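You operate a simulated robot arm through the tools that you are given. There is no shell and no other tool.

The job below is to be done with a simulated robot arm. You get a single attempt, and the scene is never put back.

JOB
Put things in order on the top of the blue table. At the end: the silver steel weight from the top of the blue table stands on top of the blue pad; the clear jar (marked "HEAD 2") from the top of the blue table stands where the silver steel weight stood; the clear sample bottle (marked "SYRUP") from the top of the blue table stands where the clear jar stood; the red brush stands where the clear sample bottle stood; whatever was shut is shut again. Leave all else as you found it, and nothing knocked over.

Only the result counts: the job must be done as asked and must still hold three seconds after the hand-in. Knocking over, shifting, dropping, spilling or breaking anything else fails it.

ROBOT AND FRAMES
A 7-joint arm with a two-finger parallel gripper, fixed in place. Base frame: the origin is on the floor under the middle of its stand, x ahead of it, y to its left, z up; the work surface is at about z = 850. Units: mm, degrees, N and s.
With the tool pointing down near the work surface it reaches from about 300 to 700 mm from the base axis. Its first joint turns from -66.0 to 66.0 degrees. Payload 1.57 kg.
The tool frame sits at the grasp point between the pads (the TCP): z along the fingers, y along the line on which they close. The tips reach 30 mm beyond it. Largest opening 110 mm; finger width 24, thickness 12; the body of the gripper, 48 by 112 mm, starts 78 mm behind the TCP.
Orientation is that of the tool frame in the base frame, as a unit quaternion [x, y, z, w]. With the fingers straight down and closing along the base's y, the tool's x points along the base's -x, its y along +y and its z along -z.

CONTROLS
- The arm moves only by the tool step_arm. Its argument "rows" is one flat list of numbers, 7 for each row, row after row: the shift along the base's x, y, z in units of 400 mm (1.0 is 400 mm), then the turn, a rotation vector about the base's x, y, z in units of 60 degrees (1.0 is 60 degrees), then the opening, from 0 (shut) to 1 (fully open). In form: [tx, ty, tz, ax, ay, az, grip, tx, ty, tz, ax, ay, az, grip, ...]. A call has 1 to 20 rows; each row is the pose to reach, as a shift and turn from the pose commanded when the call began. A call with a number of a shift or a turn outside -1 to 1 is refused whole. Each row takes 0.2 s and may step no farther than 50 mm and 8.6 degrees from the row before; otherwise, or with a gripper value out of range, the whole call is refused. Where a pose cannot be reached the arm comes as near as it can. A force on the tool above 40 N (or 10 N above the force at the start of the call, whichever is more), or a blocked arm, ends the call early, and 0.2 s more pass. The fingers move at their own pace (about 108 mm/s each) and stop on an object; they squeeze with about 38 N. The grip force told is the motor's: it shows also when the fingers shut on nothing. Time passes only in rows, and 0.2 s behind the last, so rows that repeat a pose let the fingers close. The reply holds the time, the measured pose of the TCP, the force on the tool along the base axes, the opening and the grip force, in the units named above and with some noise, with the torque about the TCP (base axes, N m) and any sound that the robot's microphone picked up, and new pictures: "views" is both (left out), scene, wrist or none.
- Cameras (640 x 400 px; columns grow to the right, rows downward): "scene" is fixed at [164.9, -407.4, 1407.5]; the picture's right is [0.64, -0.77, 0.00], its down [-0.40, -0.33, -0.85] and it looks along [0.66, 0.54, -0.52] (base axes); focal length 336 px, centre (320, 200). "wrist" rides on the gripper at [70, 16, -141] in the tool frame; the picture's right is [-0.23, 0.97, 0.00], its down [-0.86, -0.20, -0.48] and it looks along [-0.47, -0.11, 0.88] (tool axes); focal length 222 px, centre (320, 200). There is no depth. A picture from a camera that has moved, and an enlarged one, comes with that camera's place and axes in the base frame and with its lens. The place of the scene camera against the robot may be out by one fixed shift of up to 18 mm in any direction.
- enlarge(camera, box): a new picture of the part [left, top, right, bottom] of that camera's present view, enlarged. The clock stands still meanwhile.
- finish_job(): hands the job in; it is judged then, once.

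Nothing tells you positions but the pictures and the camera data. Unless the task says otherwise, let go and move clear before handing in.

The tools are called after "Emit:" as name(argument=value, ...) on one line, values as JSON. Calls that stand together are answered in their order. step_arm: Moves the arm, as the interface text tells. Its arguments: {"type":"object","properties":{"rows":{"type":"array","items":{"type":"number"}},"views":{"type":"string","enum":["both","scene","wrist","none"]}},"required":["rows"]} The other tools are called the same way: enlarge (camera, box) takes an enlarged picture of a part of a camera's view; finish_job () hands the job in.

At the start:

```text
clock: 0.0
eef_pos: [393.1, 22.9, 1207.1]
ee_rot: [0.0, 1.0, 0.0, 0.0]
wrist_force: [0.4, 0.1, 1.0]
wrist_torque: [-0.01, 0.04, -0.01]
grip_width: 109.9
grasp_force: 0.0
```

scene: 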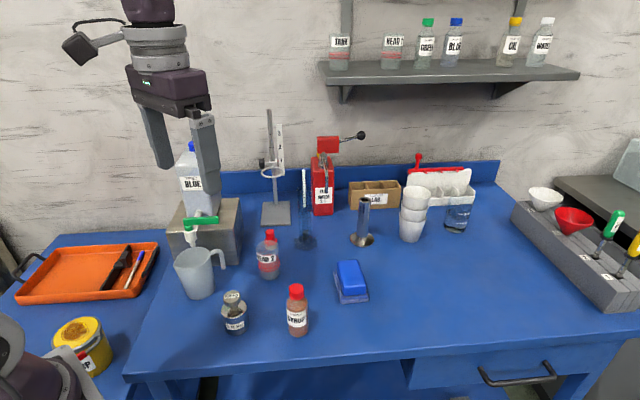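
wrist: 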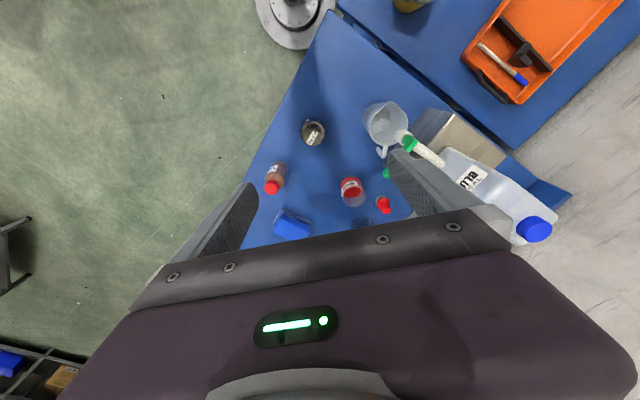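

I see a blue table with a steel weight, a clear jar (HEAD ?), a SYRUP bottle, a blue pad-like object and other items. I'll first enlarge the pictures to identify the weight, jar, bottle, brush and pad.

Emit:
enlarge(camera="scene", box=[160, 220, 400, 370])

Emit:
enlarge(camera="scene", box=[240, 100, 500, 260])

Emit:
enlarge(camera="scene", box=[480, 120, 640, 330])

Emit:
enlarge(camera="scene", box=[0, 230, 240, 400])

Emit:
enlarge(camera="wrist", box=[230, 80, 430, 250])

Emit:
enlarge(camera="scene", box=[310, 0, 590, 110])

```text
2.67 times, centred on (280, 295) of scene
camera zoom: at [164.9, -407.4, 1407.5], right [0.64, -0.77, 0.0], down [-0.4, -0.33, -0.85], along [0.66, 0.54, -0.52], focal length 897 px, centre (427, -53)
```

zoom: 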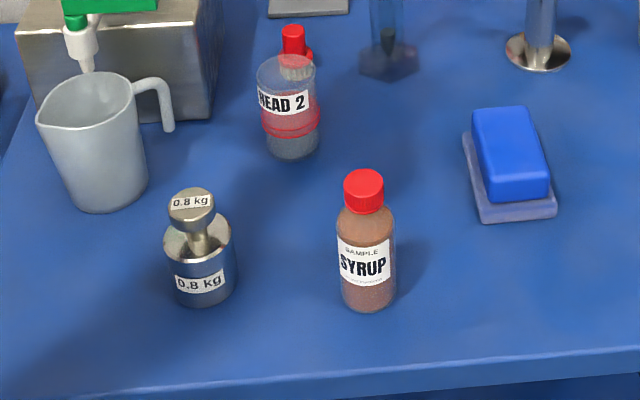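

```text
2.46 times, centred on (370, 180) of scene
camera zoom: at [164.9, -407.4, 1407.5], right [0.64, -0.77, 0.0], down [-0.4, -0.33, -0.85], along [0.66, 0.54, -0.52], focal length 828 px, centre (197, 249)
```

zoom: 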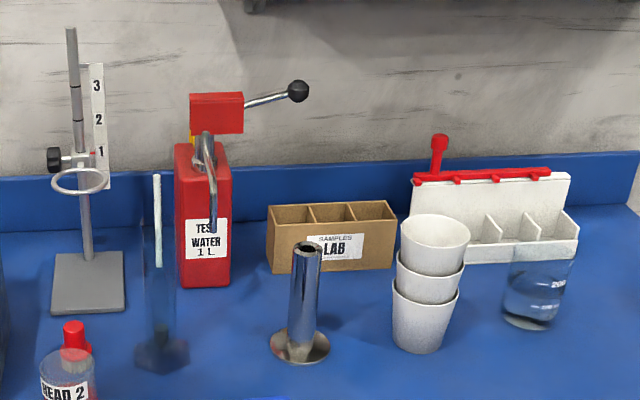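

```text
1.90 times, centred on (560, 225) of scene
camera zoom: at [164.9, -407.4, 1407.5], right [0.64, -0.77, 0.0], down [-0.4, -0.33, -0.85], along [0.66, 0.54, -0.52], focal length 640 px, centre (-137, 152)
```

zoom: 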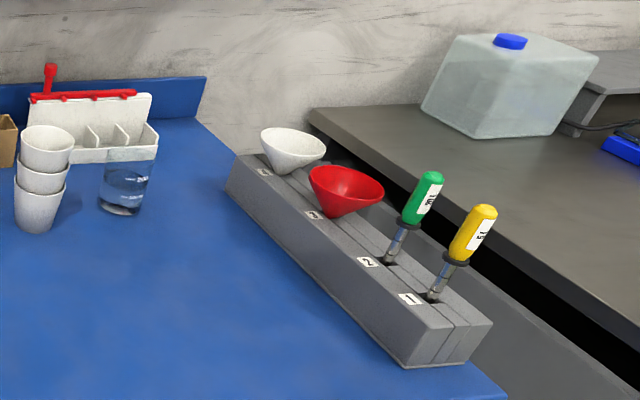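

```text
2.35 times, centred on (120, 315) of scene
camera zoom: at [164.9, -407.4, 1407.5], right [0.64, -0.77, 0.0], down [-0.4, -0.33, -0.85], along [0.66, 0.54, -0.52], focal length 791 px, centre (791, -71)
```

zoom: 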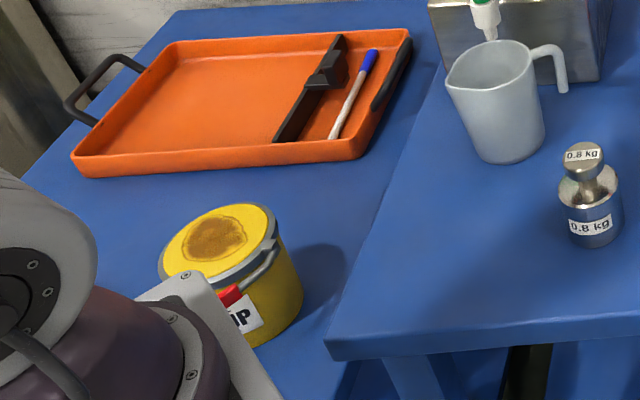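

```text
2.35 times, centred on (330, 165) of wrist
camera zoom: at [323.4, 39.1, 1348.5], right [0.23, 0.97, 0.0], down [0.86, -0.2, 0.48], along [0.47, -0.11, -0.88], focal length 523 px, centre (296, 282)
```

zoom: 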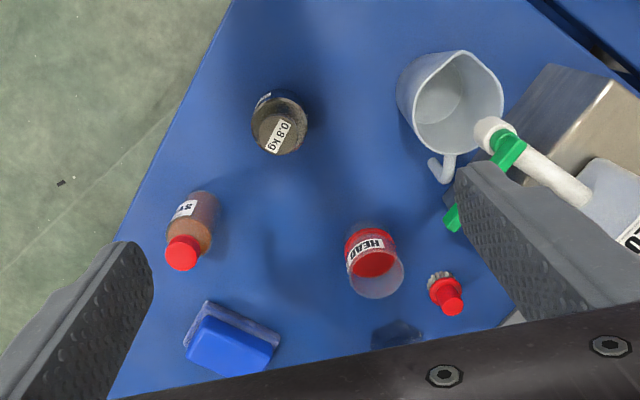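

```text
2.29 times, centred on (450, 55) of scene
camera zoom: at [164.9, -407.4, 1407.5], right [0.64, -0.77, 0.0], down [-0.4, -0.33, -0.85], along [0.66, 0.54, -0.52], focal length 768 px, centre (23, 531)
```

zoom: 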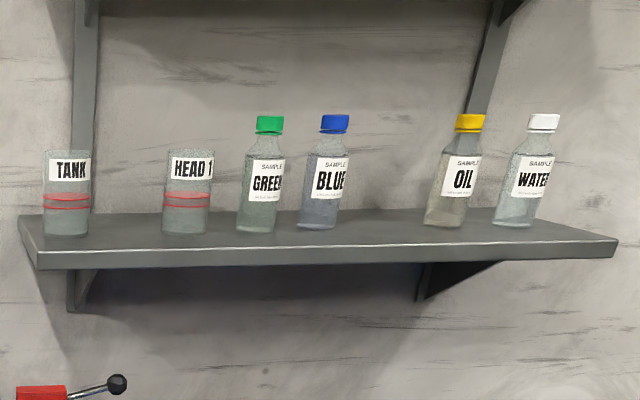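

The steel weight (0.8 kg), the HEAD 2 jar, the SYRUP bottle and a blue block on a paler base are on the near half of the table; a small red thing stands behind the jar and another sits on the white rack at the back. I'll tilt the wrist camera forward to see them better before touching anything.

Emit:
step_arm(rows=[0, 0, 0, 0, -0.14, 0, 1, 0, 0, 0, 0, -0.28, 0, 1, 0, 0, 0, 0, -0.42, 0, 1, 0, 0, 0, 0, -0.5, 0, 1], views="both")

```text
clock: 1.0
eef_pos: [391.1, 23.1, 1209.2]
ee_rot: [0.0, 0.966, 0.0, 0.26]
wrist_force: [0.2, -0.2, -0.5]
wrist_torque: [0.02, 0.01, 0.02]
grip_width: 110.2
grasp_force: 0.1
camera wrist: at [261.6, 39.1, 1295.2], right [0.2, 0.97, 0.11], down [0.5, -0.2, 0.84], along [0.84, -0.11, -0.53], focal length 222 px, centre (320, 200)
```

scene: 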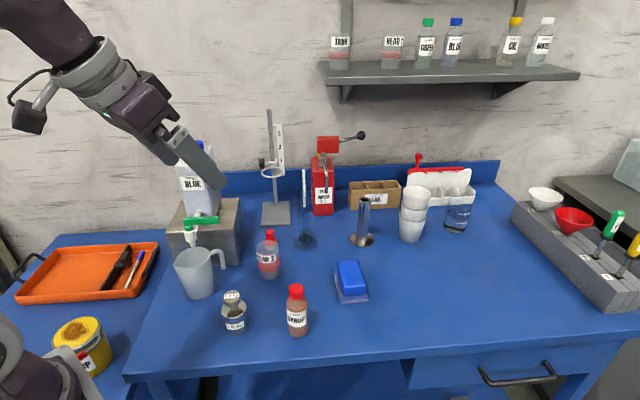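
wrist: 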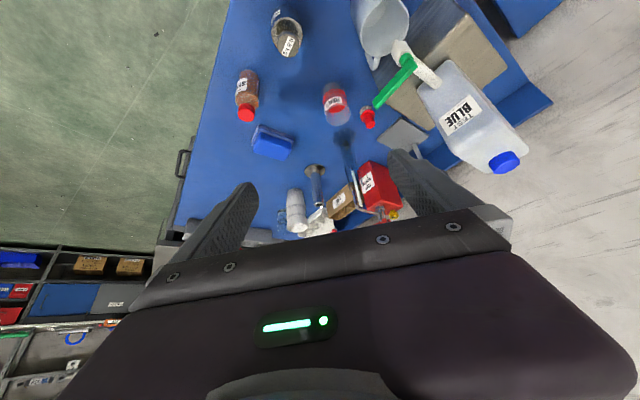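

Emit:
enlarge(camera="wrist", box=[220, 0, 420, 150])

Emit:
enlarge(camera="wrist", box=[240, 130, 420, 240])

Emit:
enlarge(camera="scene", box=[390, 140, 490, 250])

Emit:
enlarge(camera="scene", box=[240, 220, 300, 290])

Emit:
enlarge(camera="scene", box=[320, 250, 380, 310])

```text
2.67 times, centred on (320, 75) of wrist
camera zoom: at [261.6, 39.1, 1295.2], right [0.2, 0.97, 0.11], down [0.5, -0.2, 0.84], along [0.84, -0.11, -0.53], focal length 592 px, centre (320, 533)
```

zoom: 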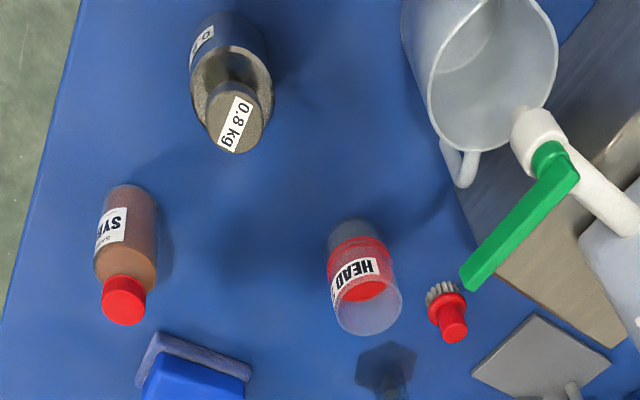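

```text
3.56 times, centred on (330, 185) of wrist
camera zoom: at [261.6, 39.1, 1295.2], right [0.2, 0.97, 0.11], down [0.5, -0.2, 0.84], along [0.84, -0.11, -0.53], focal length 790 px, centre (284, 253)
```

zoom: 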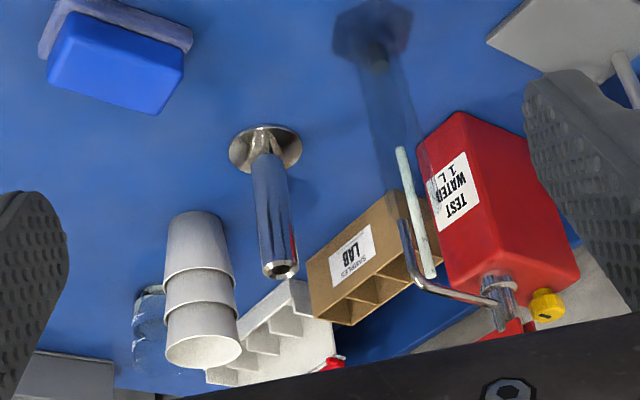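

```text
3.64 times, centred on (440, 195) of scene
camera zoom: at [164.9, -407.4, 1407.5], right [0.64, -0.77, 0.0], down [-0.4, -0.33, -0.85], along [0.66, 0.54, -0.52], focal length 1223 px, centre (-116, 218)
```

zoom: 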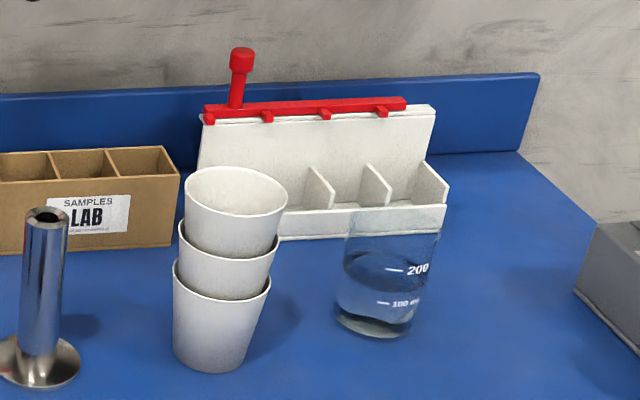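

```text
5.71 times, centred on (270, 255) of scene
camera zoom: at [164.9, -407.4, 1407.5], right [0.64, -0.77, 0.0], down [-0.4, -0.33, -0.85], along [0.66, 0.54, -0.52], focal length 1921 px, centre (606, -114)
```

zoom: 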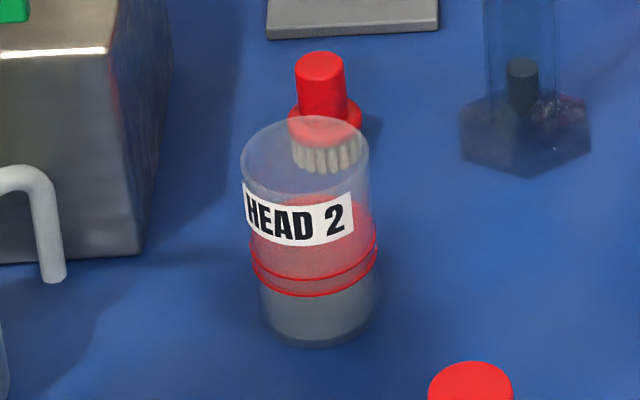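

```text
6.67 times, centred on (350, 280) of scene
camera zoom: at [164.9, -407.4, 1407.5], right [0.64, -0.77, 0.0], down [-0.4, -0.33, -0.85], along [0.66, 0.54, -0.52], focal length 2241 px, centre (120, -333)
```

zoom: 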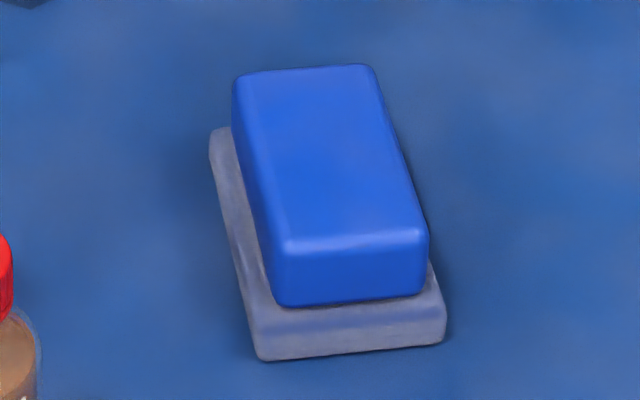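

The small round red brush (bristles down, red knob) stands behind the HEAD 2 jar, and the "blue pad" is the blue block on the paler base. I'll go back to tool-down and move lower for closer, more accurate views.

Emit:
step_arm(rows=[0.05, 0.005, -0.04, 0, 0.14, 0, 1, 0.1, 0.01, -0.08, 0, 0.28, 0, 1, 0.15, 0.015, -0.12, 0, 0.42, 0, 1, 0.2175, 0.0178, -0.1925, 0, 0.5, 0, 1, 0.2175, 0.0178, -0.1925, 0, 0.5, 0, 1], views="wrist")

Emit:
enlarge(camera="wrist", box=[200, 0, 440, 150])

Emit:
enlarge(camera="wrist", box=[240, 90, 420, 210])

```text
clock: 2.2
eef_pos: [481.0, 29.4, 1131.2]
ee_rot: [0.0, 1.0, 0.0, -0.001]
wrist_force: [-1.0, 0.5, -0.3]
wrist_torque: [0.03, 0.02, 0.0]
grip_width: 110.0
grasp_force: 0.0
camera wrist: at [412.4, 45.5, 1272.3], right [0.23, 0.97, 0.0], down [0.86, -0.2, 0.48], along [0.46, -0.11, -0.88], focal length 222 px, centre (320, 200)
```

wrist: 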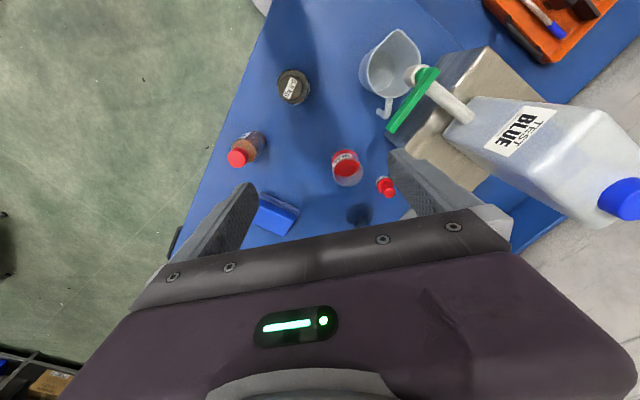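

```text
2.67 times, centred on (320, 75) of wrist
camera zoom: at [412.4, 45.5, 1272.3], right [0.23, 0.97, 0.0], down [0.86, -0.2, 0.48], along [0.46, -0.11, -0.88], focal length 592 px, centre (320, 533)
```

zoom: 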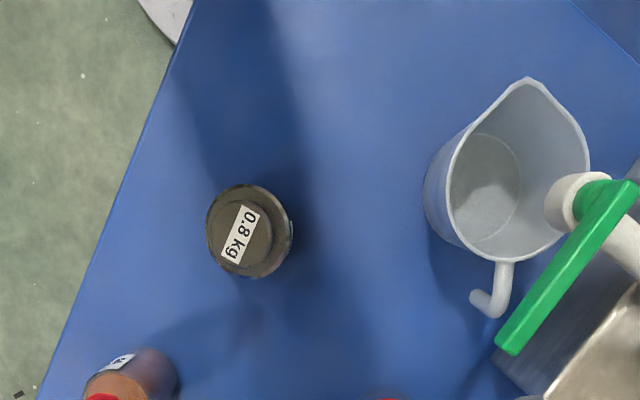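

```text
3.33 times, centred on (330, 150) of wrist
camera zoom: at [412.4, 45.5, 1272.3], right [0.23, 0.97, 0.0], down [0.86, -0.2, 0.48], along [0.46, -0.11, -0.88], focal length 740 px, centre (287, 367)
```

zoom: 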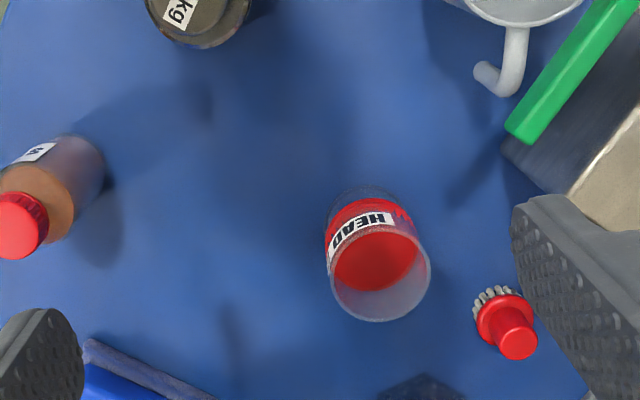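

The weight is at about (412, 5), top 935; jar at (551, 60); brush at (617, 128), about 60 tall; bottle at (483, -96). Next I move above the pad and bottle for a closer look there.

Emit:
step_arm(rows=[0.05, -0.0725, -0.035, 0, 0, 0, 1, 0.1, -0.145, -0.07, 0, 0, 0, 1, 0.15, -0.2175, -0.105, 0, 0, 0, 1, 0.2, -0.29, -0.14, 0, 0, 0, 1, 0.25, -0.3625, -0.175, 0, 0, 0, 1, 0.25, -0.3625, -0.175, 0, 0, 0, 1], views="both")

Emit:
enlarge(camera="wrist", box=[240, 120, 420, 220])

Emit:
enlarge(camera="wrist", box=[220, 0, 440, 140])

```text
clock: 3.6
eef_pos: [581.5, -113.3, 1061.0]
ee_rot: [0.0, 1.0, 0.0, 0.0]
wrist_force: [0.3, 0.3, 0.2]
wrist_torque: [0.03, -0.02, -0.04]
grip_width: 109.8
grasp_force: 0.0
camera wrist: at [511.7, -97.9, 1200.6], right [0.23, 0.97, 0.0], down [0.86, -0.2, 0.48], along [0.47, -0.11, -0.88], focal length 222 px, centre (320, 200)
```

scene: 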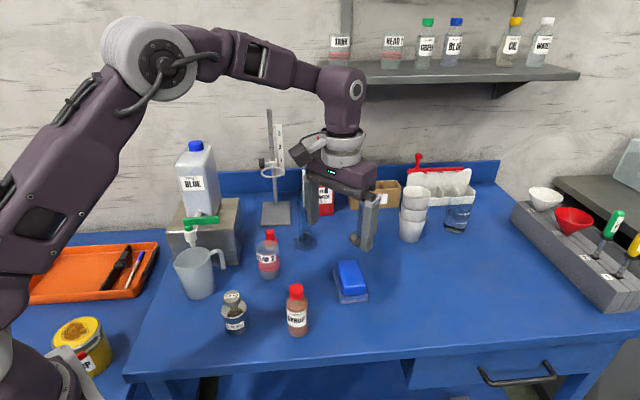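
wrist: 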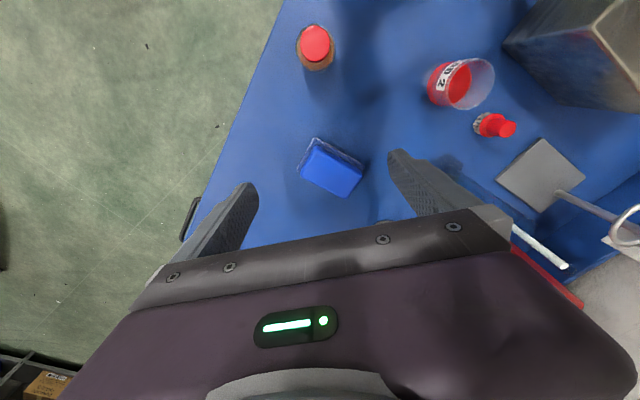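

```text
3.56 times, centred on (330, 170) of wrist
camera zoom: at [511.7, -97.9, 1200.6], right [0.23, 0.97, 0.0], down [0.86, -0.2, 0.48], along [0.47, -0.11, -0.88], focal length 790 px, centre (284, 307)
```

zoom: 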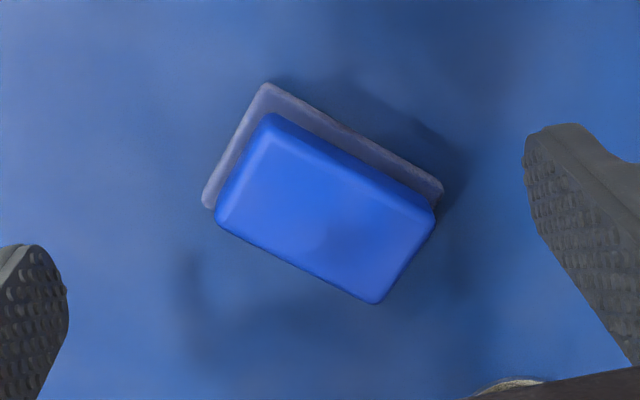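

```text
2.86 times, centred on (330, 70) of wrist
camera zoom: at [511.7, -97.9, 1200.6], right [0.23, 0.97, 0.0], down [0.86, -0.2, 0.48], along [0.47, -0.11, -0.88], focal length 635 px, centre (291, 571)
```

zoom: 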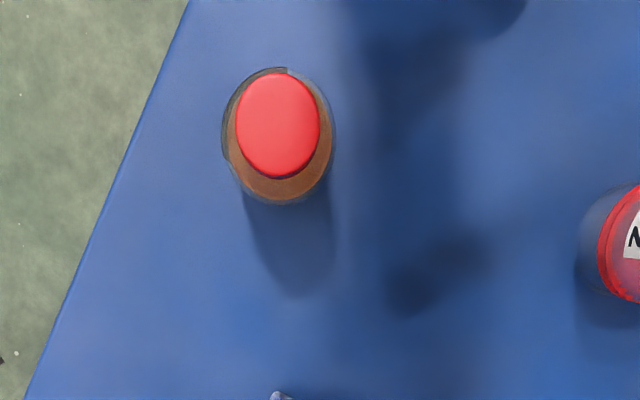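

The pad's blue top is about 45 × 80 mm, turned about 47°, centred near (639, -110); the bottle is confirmed at (483, -96). Now I move above the steel weight to line up the first grasp.

Emit:
step_arm(rows=[-0.084, 0.06, 0, 0, 0, 0, 1, -0.168, 0.12, 0, 0, 0, 0, 1, -0.252, 0.18, 0, 0, 0, 0, 1, -0.336, 0.24, 0, 0, 0, 0, 1, -0.42, 0.3, 0, 0, 0, 0, 0.75, -0.42, 0.3, -0.06, 0, 0, 0, 0.75, -0.42, 0.3, -0.06, 0, 0, 0, 0.75], views="both")

Emit:
enlarge(camera="wrist", box=[240, 80, 400, 220])

```text
clock: 5.2
eef_pos: [409.6, 3.4, 1038.1]
ee_rot: [0.0, 1.0, 0.0, 0.0]
wrist_force: [-0.2, -0.1, -0.3]
wrist_torque: [-0.02, -0.01, 0.02]
grip_width: 82.4
grasp_force: 0.1
camera wrist: at [340.0, 21.1, 1178.6], right [0.23, 0.97, 0.0], down [0.86, -0.2, 0.48], along [0.47, -0.11, -0.88], focal length 222 px, centre (320, 200)
```

scene: 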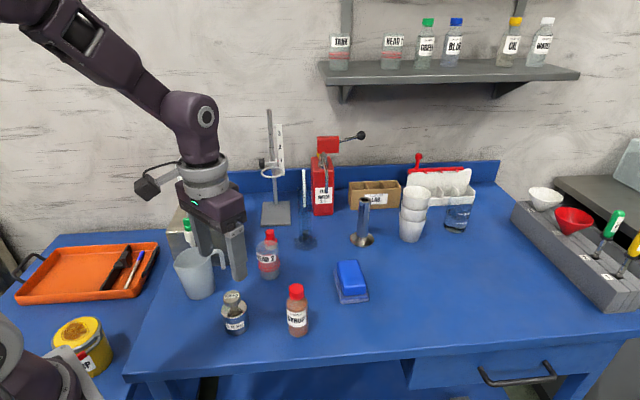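
wrist: 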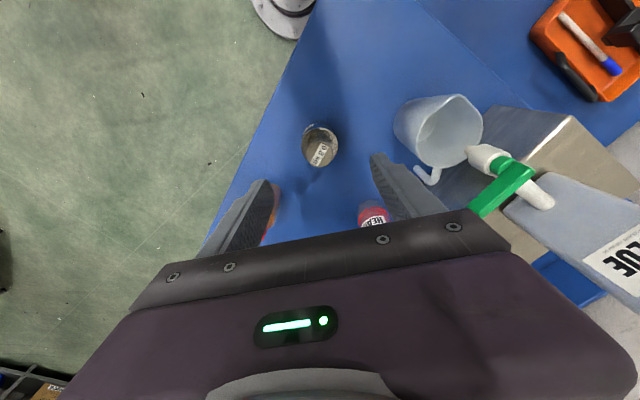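

```text
2.86 times, centred on (320, 150) of wrist
camera zoom: at [340.0, 21.1, 1178.6], right [0.23, 0.97, 0.0], down [0.86, -0.2, 0.48], along [0.47, -0.11, -0.88], focal length 635 px, centre (320, 343)
```

zoom: 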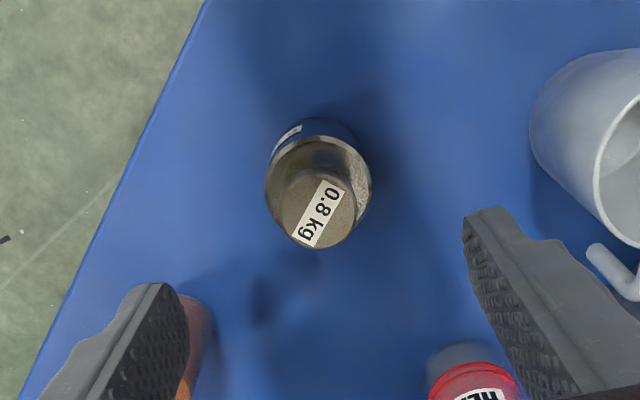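

The weight is right under the gripper at about (412, 4.5). I lower to grip its body and close.

Emit:
step_arm(rows=[0, 0, -0.1, 0, 0, 0, 0.75, 0, 0, -0.2, 0, 0, 0, 0.75, 0, 0, -0.3, 0, 0, 0, 0.75, 0, 0, -0.35, 0, 0, 0, 0.75, 0, 0, -0.37, 0, 0, 0, 0.75, 0, 0, -0.37, 0, 0, 0, 0.75], views="both")

Emit:
enlarge(camera="wrist", box=[240, 80, 400, 220])

Emit:
enlarge(camera="scene", box=[160, 200, 320, 350])

```text
clock: 6.6
eef_pos: [411.6, 5.6, 888.0]
ee_rot: [0.0, 1.0, -0.001, 0.0]
wrist_force: [-0.8, 0.3, 0.4]
wrist_torque: [-0.01, 0.05, -0.01]
grip_width: 82.5
grasp_force: 0.1
camera wrist: at [342.5, 21.6, 1028.5], right [0.23, 0.97, 0.0], down [0.85, -0.2, 0.48], along [0.47, -0.11, -0.88], focal length 222 px, centre (320, 200)
```

scene: 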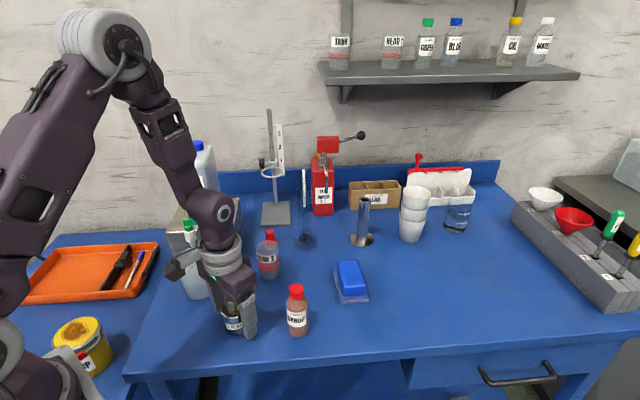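
wrist: 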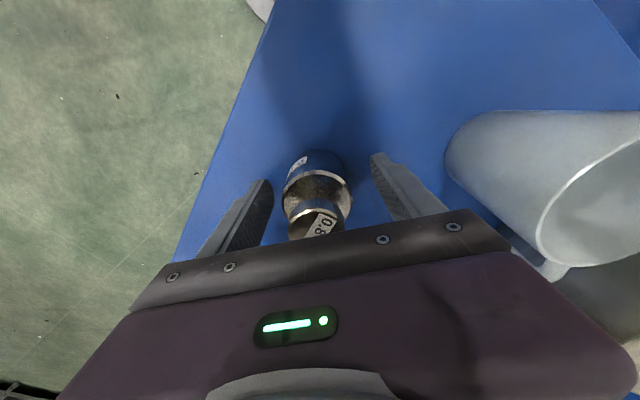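

```text
2.86 times, centred on (320, 150) of wrist
camera zoom: at [342.5, 21.6, 1028.5], right [0.23, 0.97, 0.0], down [0.85, -0.2, 0.48], along [0.47, -0.11, -0.88], focal length 635 px, centre (320, 343)
```

zoom: 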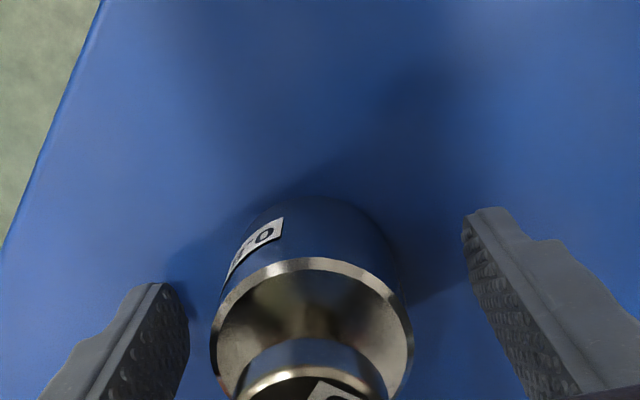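

```text
2.67 times, centred on (240, 275) of scene
camera zoom: at [164.9, -407.4, 1407.5], right [0.64, -0.77, 0.0], down [-0.4, -0.33, -0.85], along [0.66, 0.54, -0.52], focal length 897 px, centre (533, 0)
```

zoom: 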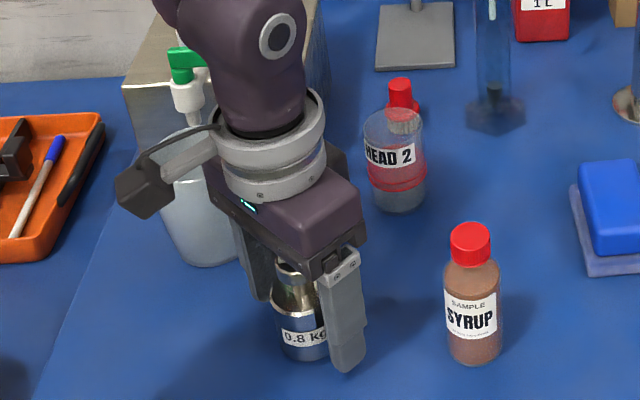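

The fingers straddle the weight's body cleanly. Closing on it now.

Emit:
step_arm(rows=[0, -0.003, 0, 0, 0, 0, 0.6, 0, -0.003, 0, 0, 0, 0, 0.3, 0, -0.003, 0, 0, 0, 0, 0.3, 0, -0.003, 0, 0, 0, 0, 0.3], views="wrist")

```text
clock: 7.6
eef_pos: [412.4, 4.0, 887.9]
ee_rot: [0.0, 1.0, 0.0, 0.0]
wrist_force: [-0.5, -1.1, -0.3]
wrist_torque: [-0.06, -0.04, -0.02]
grip_width: 47.5
grasp_force: 38.5
camera wrist: at [342.3, 20.2, 1028.9], right [0.23, 0.97, 0.0], down [0.85, -0.2, 0.48], along [0.47, -0.11, -0.88], focal length 222 px, centre (320, 200)
```

wrist: 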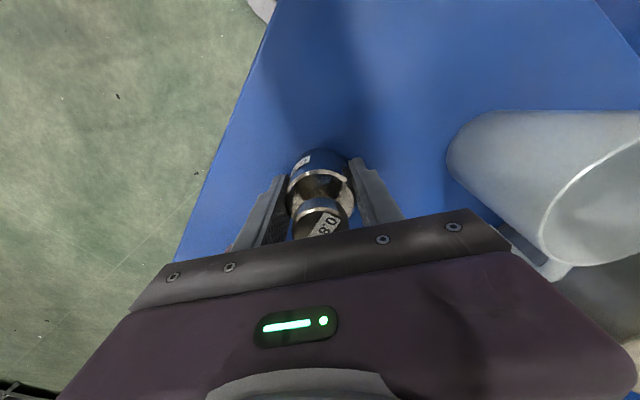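

The weight is held (47.5 mm wide, 38 N). I lift it straight up and carry it high toward the pad.

Emit:
step_arm(rows=[0, 0, 0.03, 0, 0, 0, 0.3, 0, 0, 0.1, 0, 0, 0, 0.3, 0, 0, 0.2, 0, 0, 0, 0.3, 0, 0, 0.3, 0, 0, 0, 0.3, 0, 0, 0.36, 0, 0, 0, 0.3, 0, 0, 0.36, 0, 0, 0, 0.3], views="both")

```text
clock: 9.0
eef_pos: [409.1, 2.6, 1034.4]
ee_rot: [0.0, 1.0, 0.0, 0.0]
wrist_force: [0.6, -0.7, -8.2]
wrist_torque: [0.0, 0.03, 0.01]
grip_width: 47.6
grasp_force: 38.2
camera wrist: at [341.2, 18.9, 1174.9], right [0.23, 0.97, 0.0], down [0.86, -0.2, 0.48], along [0.47, -0.11, -0.88], focal length 222 px, centre (320, 200)
```

scene: 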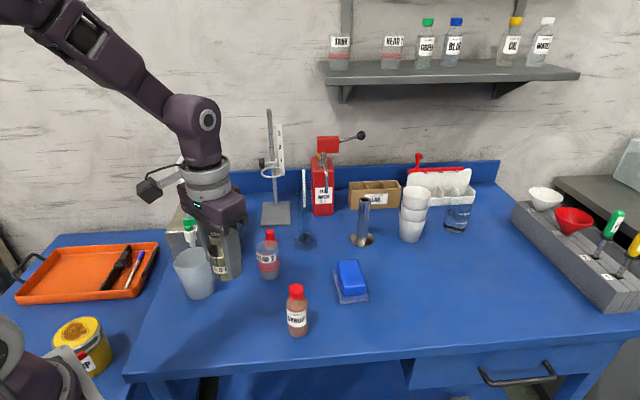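
wrist: 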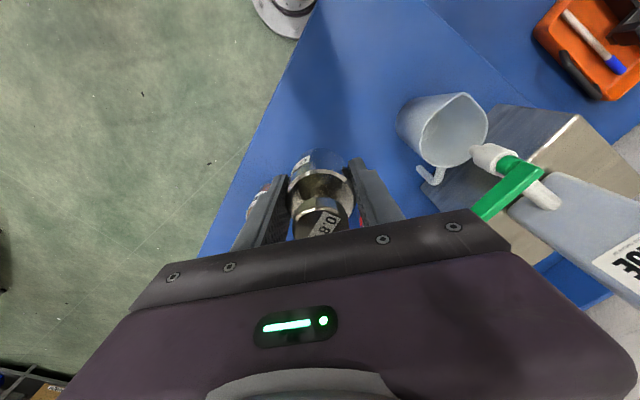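

The weight is held firmly (about 8 N). Carrying it over to above the pad.

Emit:
step_arm(rows=[0.05, -0.025, 0, 0, 0, 0, 0.3, 0.13, -0.065, 0, 0, 0, 0, 0.3, 0.22, -0.11, 0, 0, 0, 0, 0.3, 0.31, -0.155, 0, 0, 0, 0, 0.3, 0.4, -0.2, 0, 0, 0, 0, 0.3, 0.48, -0.24, 0, 0, 0, 0, 0.3, 0.54, -0.27, 0, 0, 0, 0, 0.3, 0.5672, -0.2845, 0, 0, 0, 0, 0.3, 0.5672, -0.2845, 0, 0, 0, 0, 0.3, 0.5672, -0.2845, 0, 0, 0, 0, 0.3], views="both")

Emit:
enlarge(camera="wrist", box=[230, 70, 410, 220])

Emit:
enlarge(camera="scene", box=[290, 180, 430, 320])

```text
clock: 11.2
eef_pos: [638.7, -109.8, 1032.0]
ee_rot: [0.0, 1.0, 0.0, 0.0]
wrist_force: [0.4, -0.3, -8.5]
wrist_torque: [0.07, 0.01, -0.01]
grip_width: 47.5
grasp_force: 37.7
camera wrist: at [569.3, -93.3, 1172.0], right [0.23, 0.97, 0.0], down [0.86, -0.2, 0.48], along [0.47, -0.11, -0.88], focal length 222 px, centre (320, 200)
```

scene: 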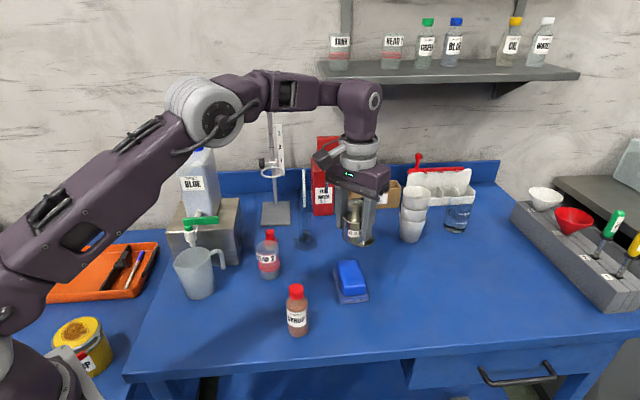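
wrist: 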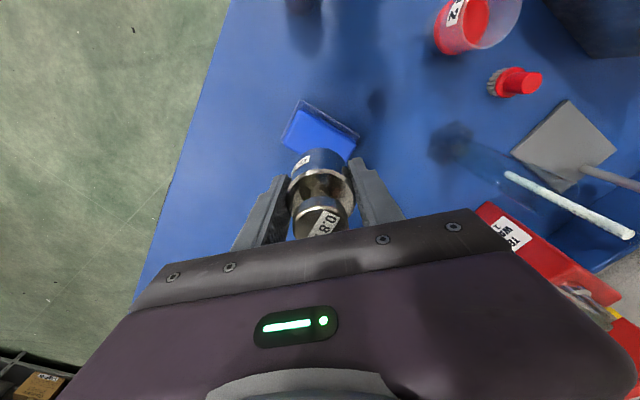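

```text
2.67 times, centred on (320, 145) of wrist
camera zoom: at [569.3, -93.3, 1172.0], right [0.23, 0.97, 0.0], down [0.86, -0.2, 0.48], along [0.47, -0.11, -0.88], focal length 592 px, centre (320, 347)
```

zoom: 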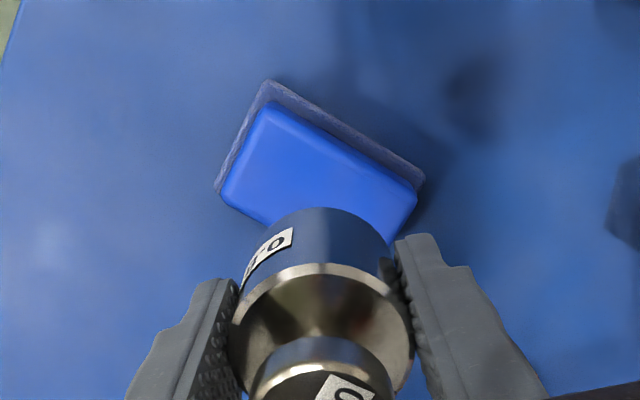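

```text
2.86 times, centred on (360, 250) of scene
camera zoom: at [165.1, -407.4, 1407.5], right [0.64, -0.77, 0.0], down [-0.4, -0.33, -0.85], along [0.66, 0.54, -0.52], focal length 961 px, centre (206, 57)
```

zoom: 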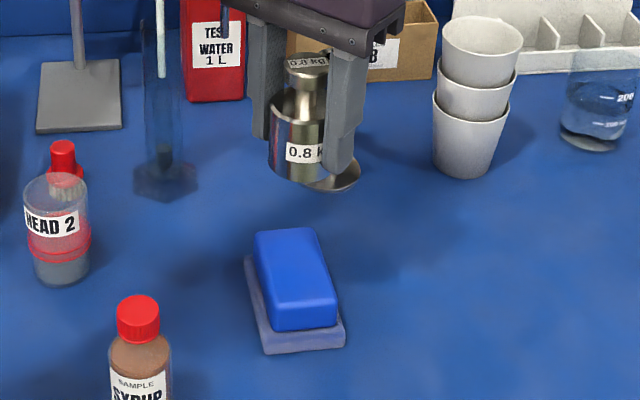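

The weight hangs over the pad. I lower it to just above the pad's top and check the alignment.

Emit:
step_arm(rows=[0.003, 0, -0.06, 0, 0, 0, 0.3, 0.003, 0, -0.13, 0, 0, 0, 0.3, 0.003, 0, -0.19, 0, 0, 0, 0.3, 0.003, 0, -0.215, 0, 0, 0, 0.3, 0.003, 0, -0.215, 0, 0, 0, 0.3], views="both")

Emit:
enlarge(camera="wrist", box=[230, 70, 410, 220])

Emit:
enlarge(camera="scene", box=[290, 200, 410, 320])

```text
clock: 12.4
eef_pos: [639.7, -110.3, 945.9]
ee_rot: [0.0, 1.0, 0.0, -0.001]
wrist_force: [-0.7, -0.1, -8.3]
wrist_torque: [0.0, 0.04, -0.02]
grip_width: 47.7
grasp_force: 37.8
camera wrist: at [569.9, -93.4, 1085.8], right [0.23, 0.97, 0.0], down [0.86, -0.2, 0.48], along [0.47, -0.11, -0.88], focal length 222 px, centre (320, 200)
```

scene: 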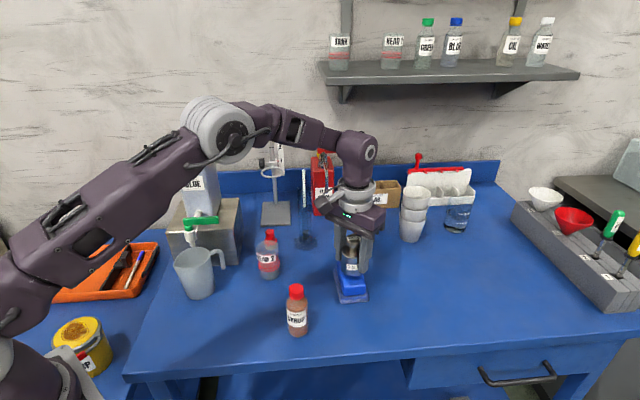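
wrist: 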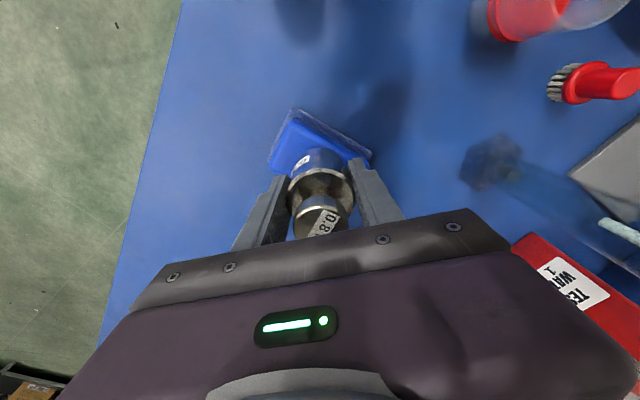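

```text
2.67 times, centred on (320, 145) of wrist
camera zoom: at [569.9, -93.4, 1085.8], right [0.23, 0.97, 0.0], down [0.86, -0.2, 0.48], along [0.47, -0.11, -0.88], focal length 592 px, centre (320, 347)
```

zoom: 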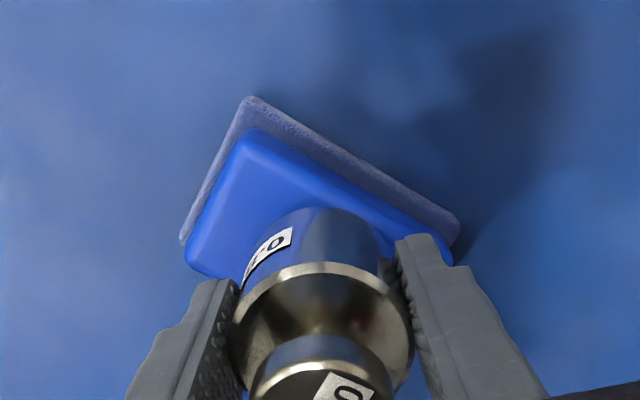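

```text
3.33 times, centred on (350, 260) of scene
camera zoom: at [165.1, -407.4, 1407.5], right [0.64, -0.77, 0.0], down [-0.4, -0.33, -0.85], along [0.66, 0.54, -0.52], focal length 1121 px, centre (220, 0)
```

zoom: 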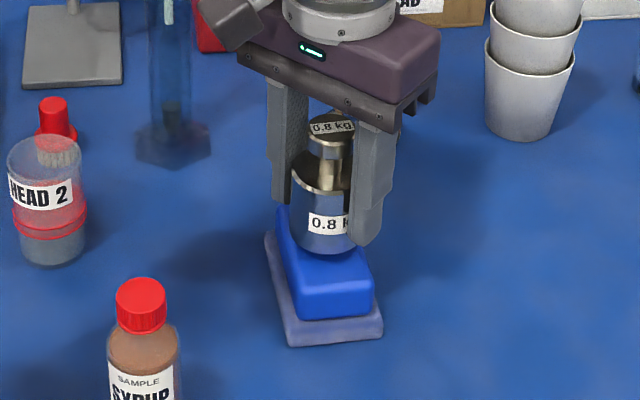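

The weight is close above the pad. I'll zoom in tightly to measure the gap and the centring before touching down.

Emit:
enlarge(camera="scene", box=[325, 225, 385, 310])

Emit:
enlarge(camera="wrist", box=[270, 100, 380, 170])

```text
4.71 times, centred on (355, 268) of scene
camera zoom: at [165.1, -407.4, 1407.5], right [0.64, -0.77, 0.0], down [-0.4, -0.33, -0.85], along [0.66, 0.54, -0.52], focal length 1582 px, centre (155, -118)
```

zoom: 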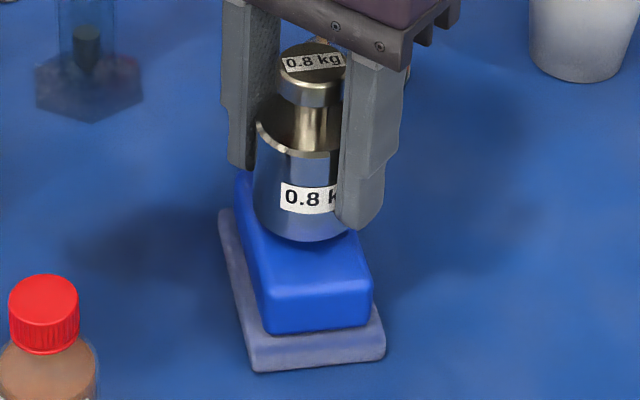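

```text
5.71 times, centred on (325, 135) of wrist
camera zoom: at [569.9, -93.4, 1085.8], right [0.23, 0.97, 0.0], down [0.86, -0.2, 0.48], along [0.47, -0.11, -0.88], focal length 1269 px, centre (291, 571)
```

zoom: 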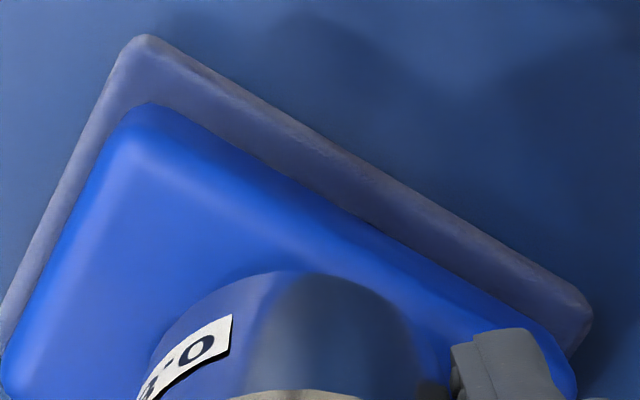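

The pad's base centre works out to about (641, -110), so the weight is centred over it. I'll lower it in small steps and watch the force for contact.

Emit:
step_arm(rows=[0.002, 0, -0.008, 0, 0, 0, 0.3, 0.002, 0, -0.016, 0, 0, 0, 0.3, 0.002, 0, -0.016, 0, 0, 0, 0.3], views="scene")

Emit:
enlarge(camera="scene", box=[325, 225, 385, 310])

```text
clock: 13.2
eef_pos: [640.0, -110.5, 940.8]
ee_rot: [0.0, 1.0, 0.0, 0.0]
wrist_force: [0.9, 0.1, -8.5]
wrist_torque: [0.03, 0.0, 0.02]
grip_width: 47.6
grasp_force: 37.4
```

scene: 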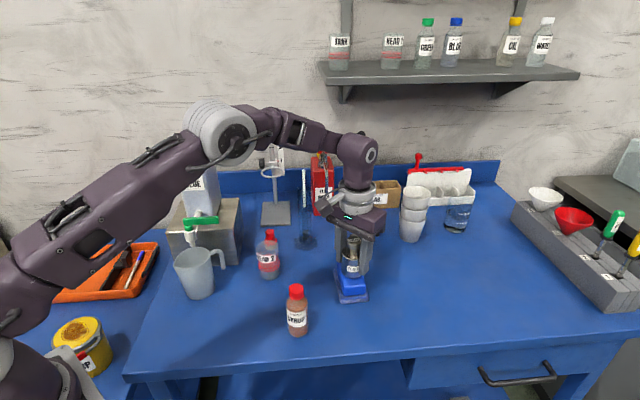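

```text
4.71 times, centred on (355, 268) of scene
camera zoom: at [165.1, -407.4, 1407.5], right [0.64, -0.77, 0.0], down [-0.4, -0.33, -0.85], along [0.66, 0.54, -0.52], focal length 1582 px, centre (155, -118)
```

zoom: 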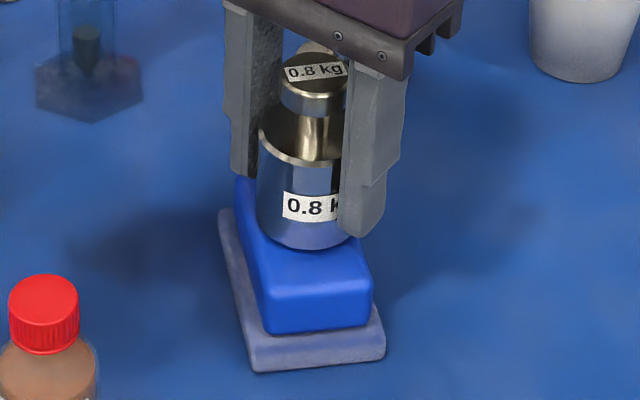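

No contact yet; I keep lowering in small steps.

Emit:
step_arm(rows=[0, 0, -0.007, 0, 0, 0, 0.3, 0, 0, -0.012, 0, 0, 0, 0.3, 0, 0, -0.012, 0, 0, 0, 0.3], views="none")

Emit:
enlarge(camera="scene", box=[325, 225, 385, 310])

```text
clock: 14.0
eef_pos: [639.2, -110.1, 936.8]
ee_rot: [0.0, 1.0, 0.0, 0.001]
wrist_force: [-6.7, 1.4, 27.0]
wrist_torque: [0.29, 0.35, -0.06]
grip_width: 47.5
grasp_force: 38.5
```

```text
4.71 times, centred on (355, 268) of scene
camera zoom: at [164.2, -407.2, 1407.7], right [0.64, -0.77, 0.0], down [-0.4, -0.33, -0.85], along [0.66, 0.54, -0.52], focal length 1582 px, centre (155, -118)
```

zoom: 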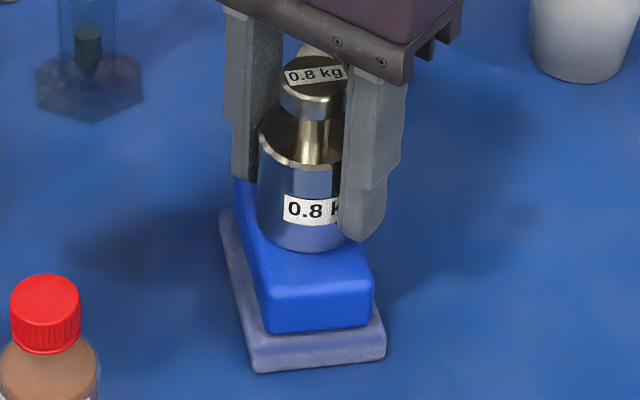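

Contact: the weight is pressing on the pad (top about z = 900). I ease up a couple of millimetres to relieve the push, then check before letting go.

Emit:
step_arm(rows=[0, 0, 0.004, 0, 0, 0, 0.3, 0, 0, 0.006, 0, 0, 0, 0.3, 0, 0, 0.006, 0, 0, 0, 0.3], views="none")

```text
clock: 14.8
eef_pos: [639.1, -109.9, 937.1]
ee_rot: [0.0, 1.0, 0.0, 0.0]
wrist_force: [2.8, 1.0, -2.6]
wrist_torque: [-0.03, -0.22, -0.01]
grip_width: 47.1
grasp_force: 37.6
```

The weight now rests mostly on the pad. Opening the fingers gently.

Emit:
step_arm(rows=[0, 0, 0, 0, 0, 0, 0.45, 0, 0, 0, 0, 0, 0.5, 0, 0, 0, 0, 0, 0.6, 0, 0, 0, 0, 0, 0.7, 0, 0, 0, 0, 0, 0.7], views="both")

Emit:
enlarge(camera="scene", box=[325, 225, 385, 310])

Emit:
enlarge(camera="wrist", box=[230, 70, 410, 220])

```text
refused: rows must hold 7 numbers for each row
```

```text
4.71 times, centred on (355, 268) of scene
camera zoom: at [165.0, -407.4, 1407.5], right [0.64, -0.77, 0.0], down [-0.4, -0.33, -0.85], along [0.66, 0.54, -0.52], focal length 1582 px, centre (155, -118)
```

zoom: 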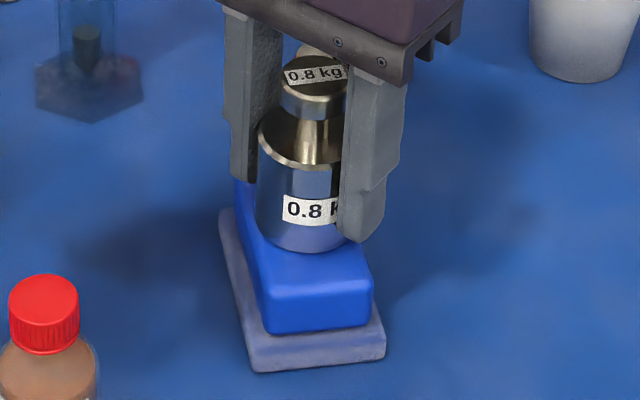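

```text
2.67 times, centred on (320, 145) of wrist
camera zoom: at [571.4, -94.0, 1077.8], right [0.23, 0.97, 0.0], down [0.86, -0.2, 0.48], along [0.46, -0.11, -0.88], focal length 592 px, centre (320, 347)
```

zoom: 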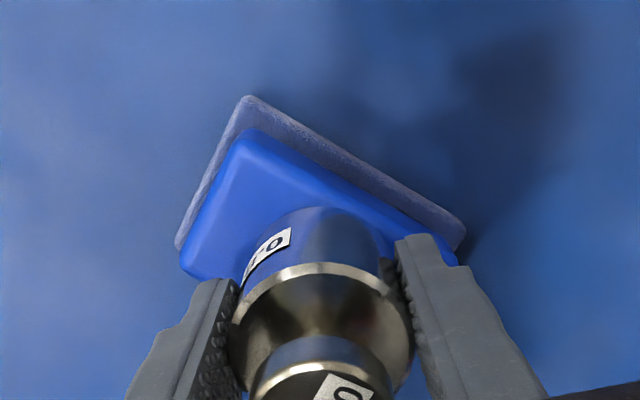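

The weight sits centred on the pad's top. Opening the fingers gently (correct row format this time).

Emit:
step_arm(rows=[0, 0, 0, 0, 0, 0, 0.45, 0, 0, 0, 0, 0, 0, 0.5, 0, 0, 0, 0, 0, 0, 0.6, 0, 0, 0, 0, 0, 0, 0.7, 0, 0, 0, 0, 0, 0, 0.7], views="both")

Emit:
enlarge(camera="scene", box=[325, 225, 385, 310])

Emit:
enlarge(camera="wrist", box=[230, 70, 410, 220])

```text
clock: 16.0
eef_pos: [639.8, -110.6, 939.1]
ee_rot: [-0.001, 1.0, 0.0, 0.0]
wrist_force: [-0.2, 0.3, 0.5]
wrist_torque: [-0.01, 0.02, -0.03]
grip_width: 76.8
grasp_force: 0.0
camera wrist: at [571.5, -94.1, 1078.6], right [0.23, 0.97, 0.0], down [0.86, -0.2, 0.48], along [0.47, -0.11, -0.88], focal length 222 px, centre (320, 200)
```

scene: 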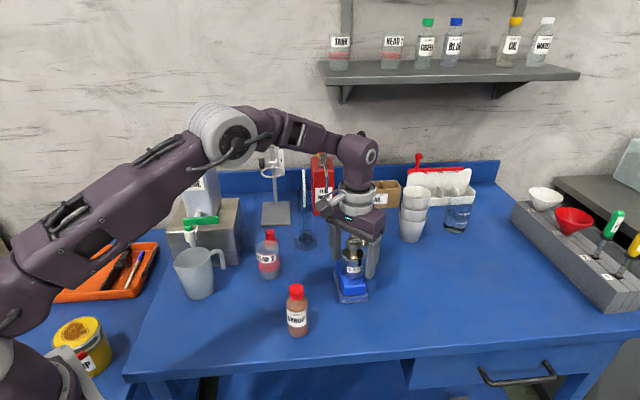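
wrist: 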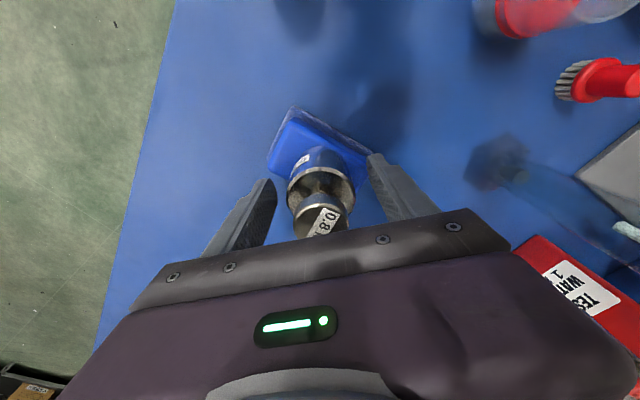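

```text
4.71 times, centred on (355, 268) of scene
camera zoom: at [164.9, -407.4, 1407.5], right [0.64, -0.77, 0.0], down [-0.4, -0.33, -0.85], along [0.66, 0.54, -0.52], focal length 1582 px, centre (155, -118)
```

zoom: 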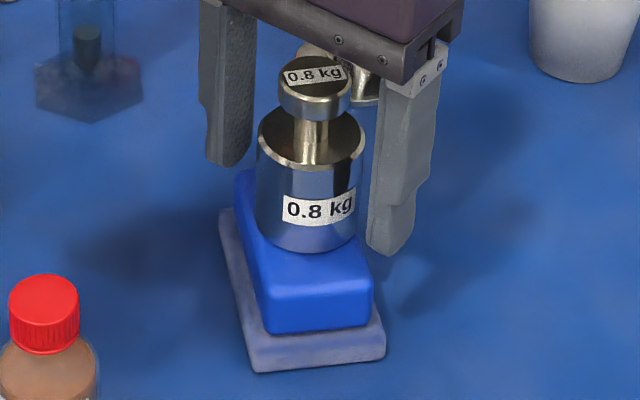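

```text
2.67 times, centred on (320, 145) of wrist
camera zoom: at [571.5, -94.1, 1078.6], right [0.23, 0.97, 0.0], down [0.86, -0.2, 0.48], along [0.47, -0.11, -0.88], focal length 592 px, centre (320, 347)
```

zoom: 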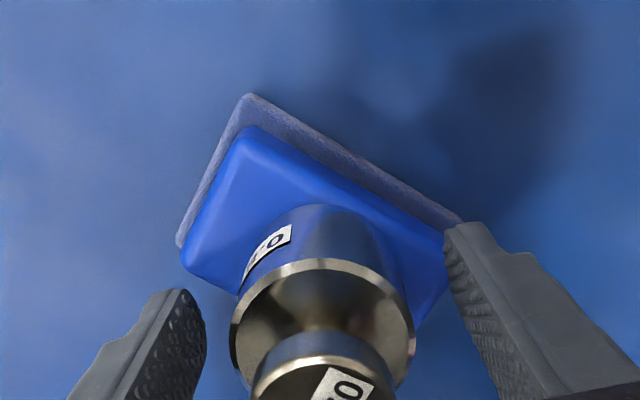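

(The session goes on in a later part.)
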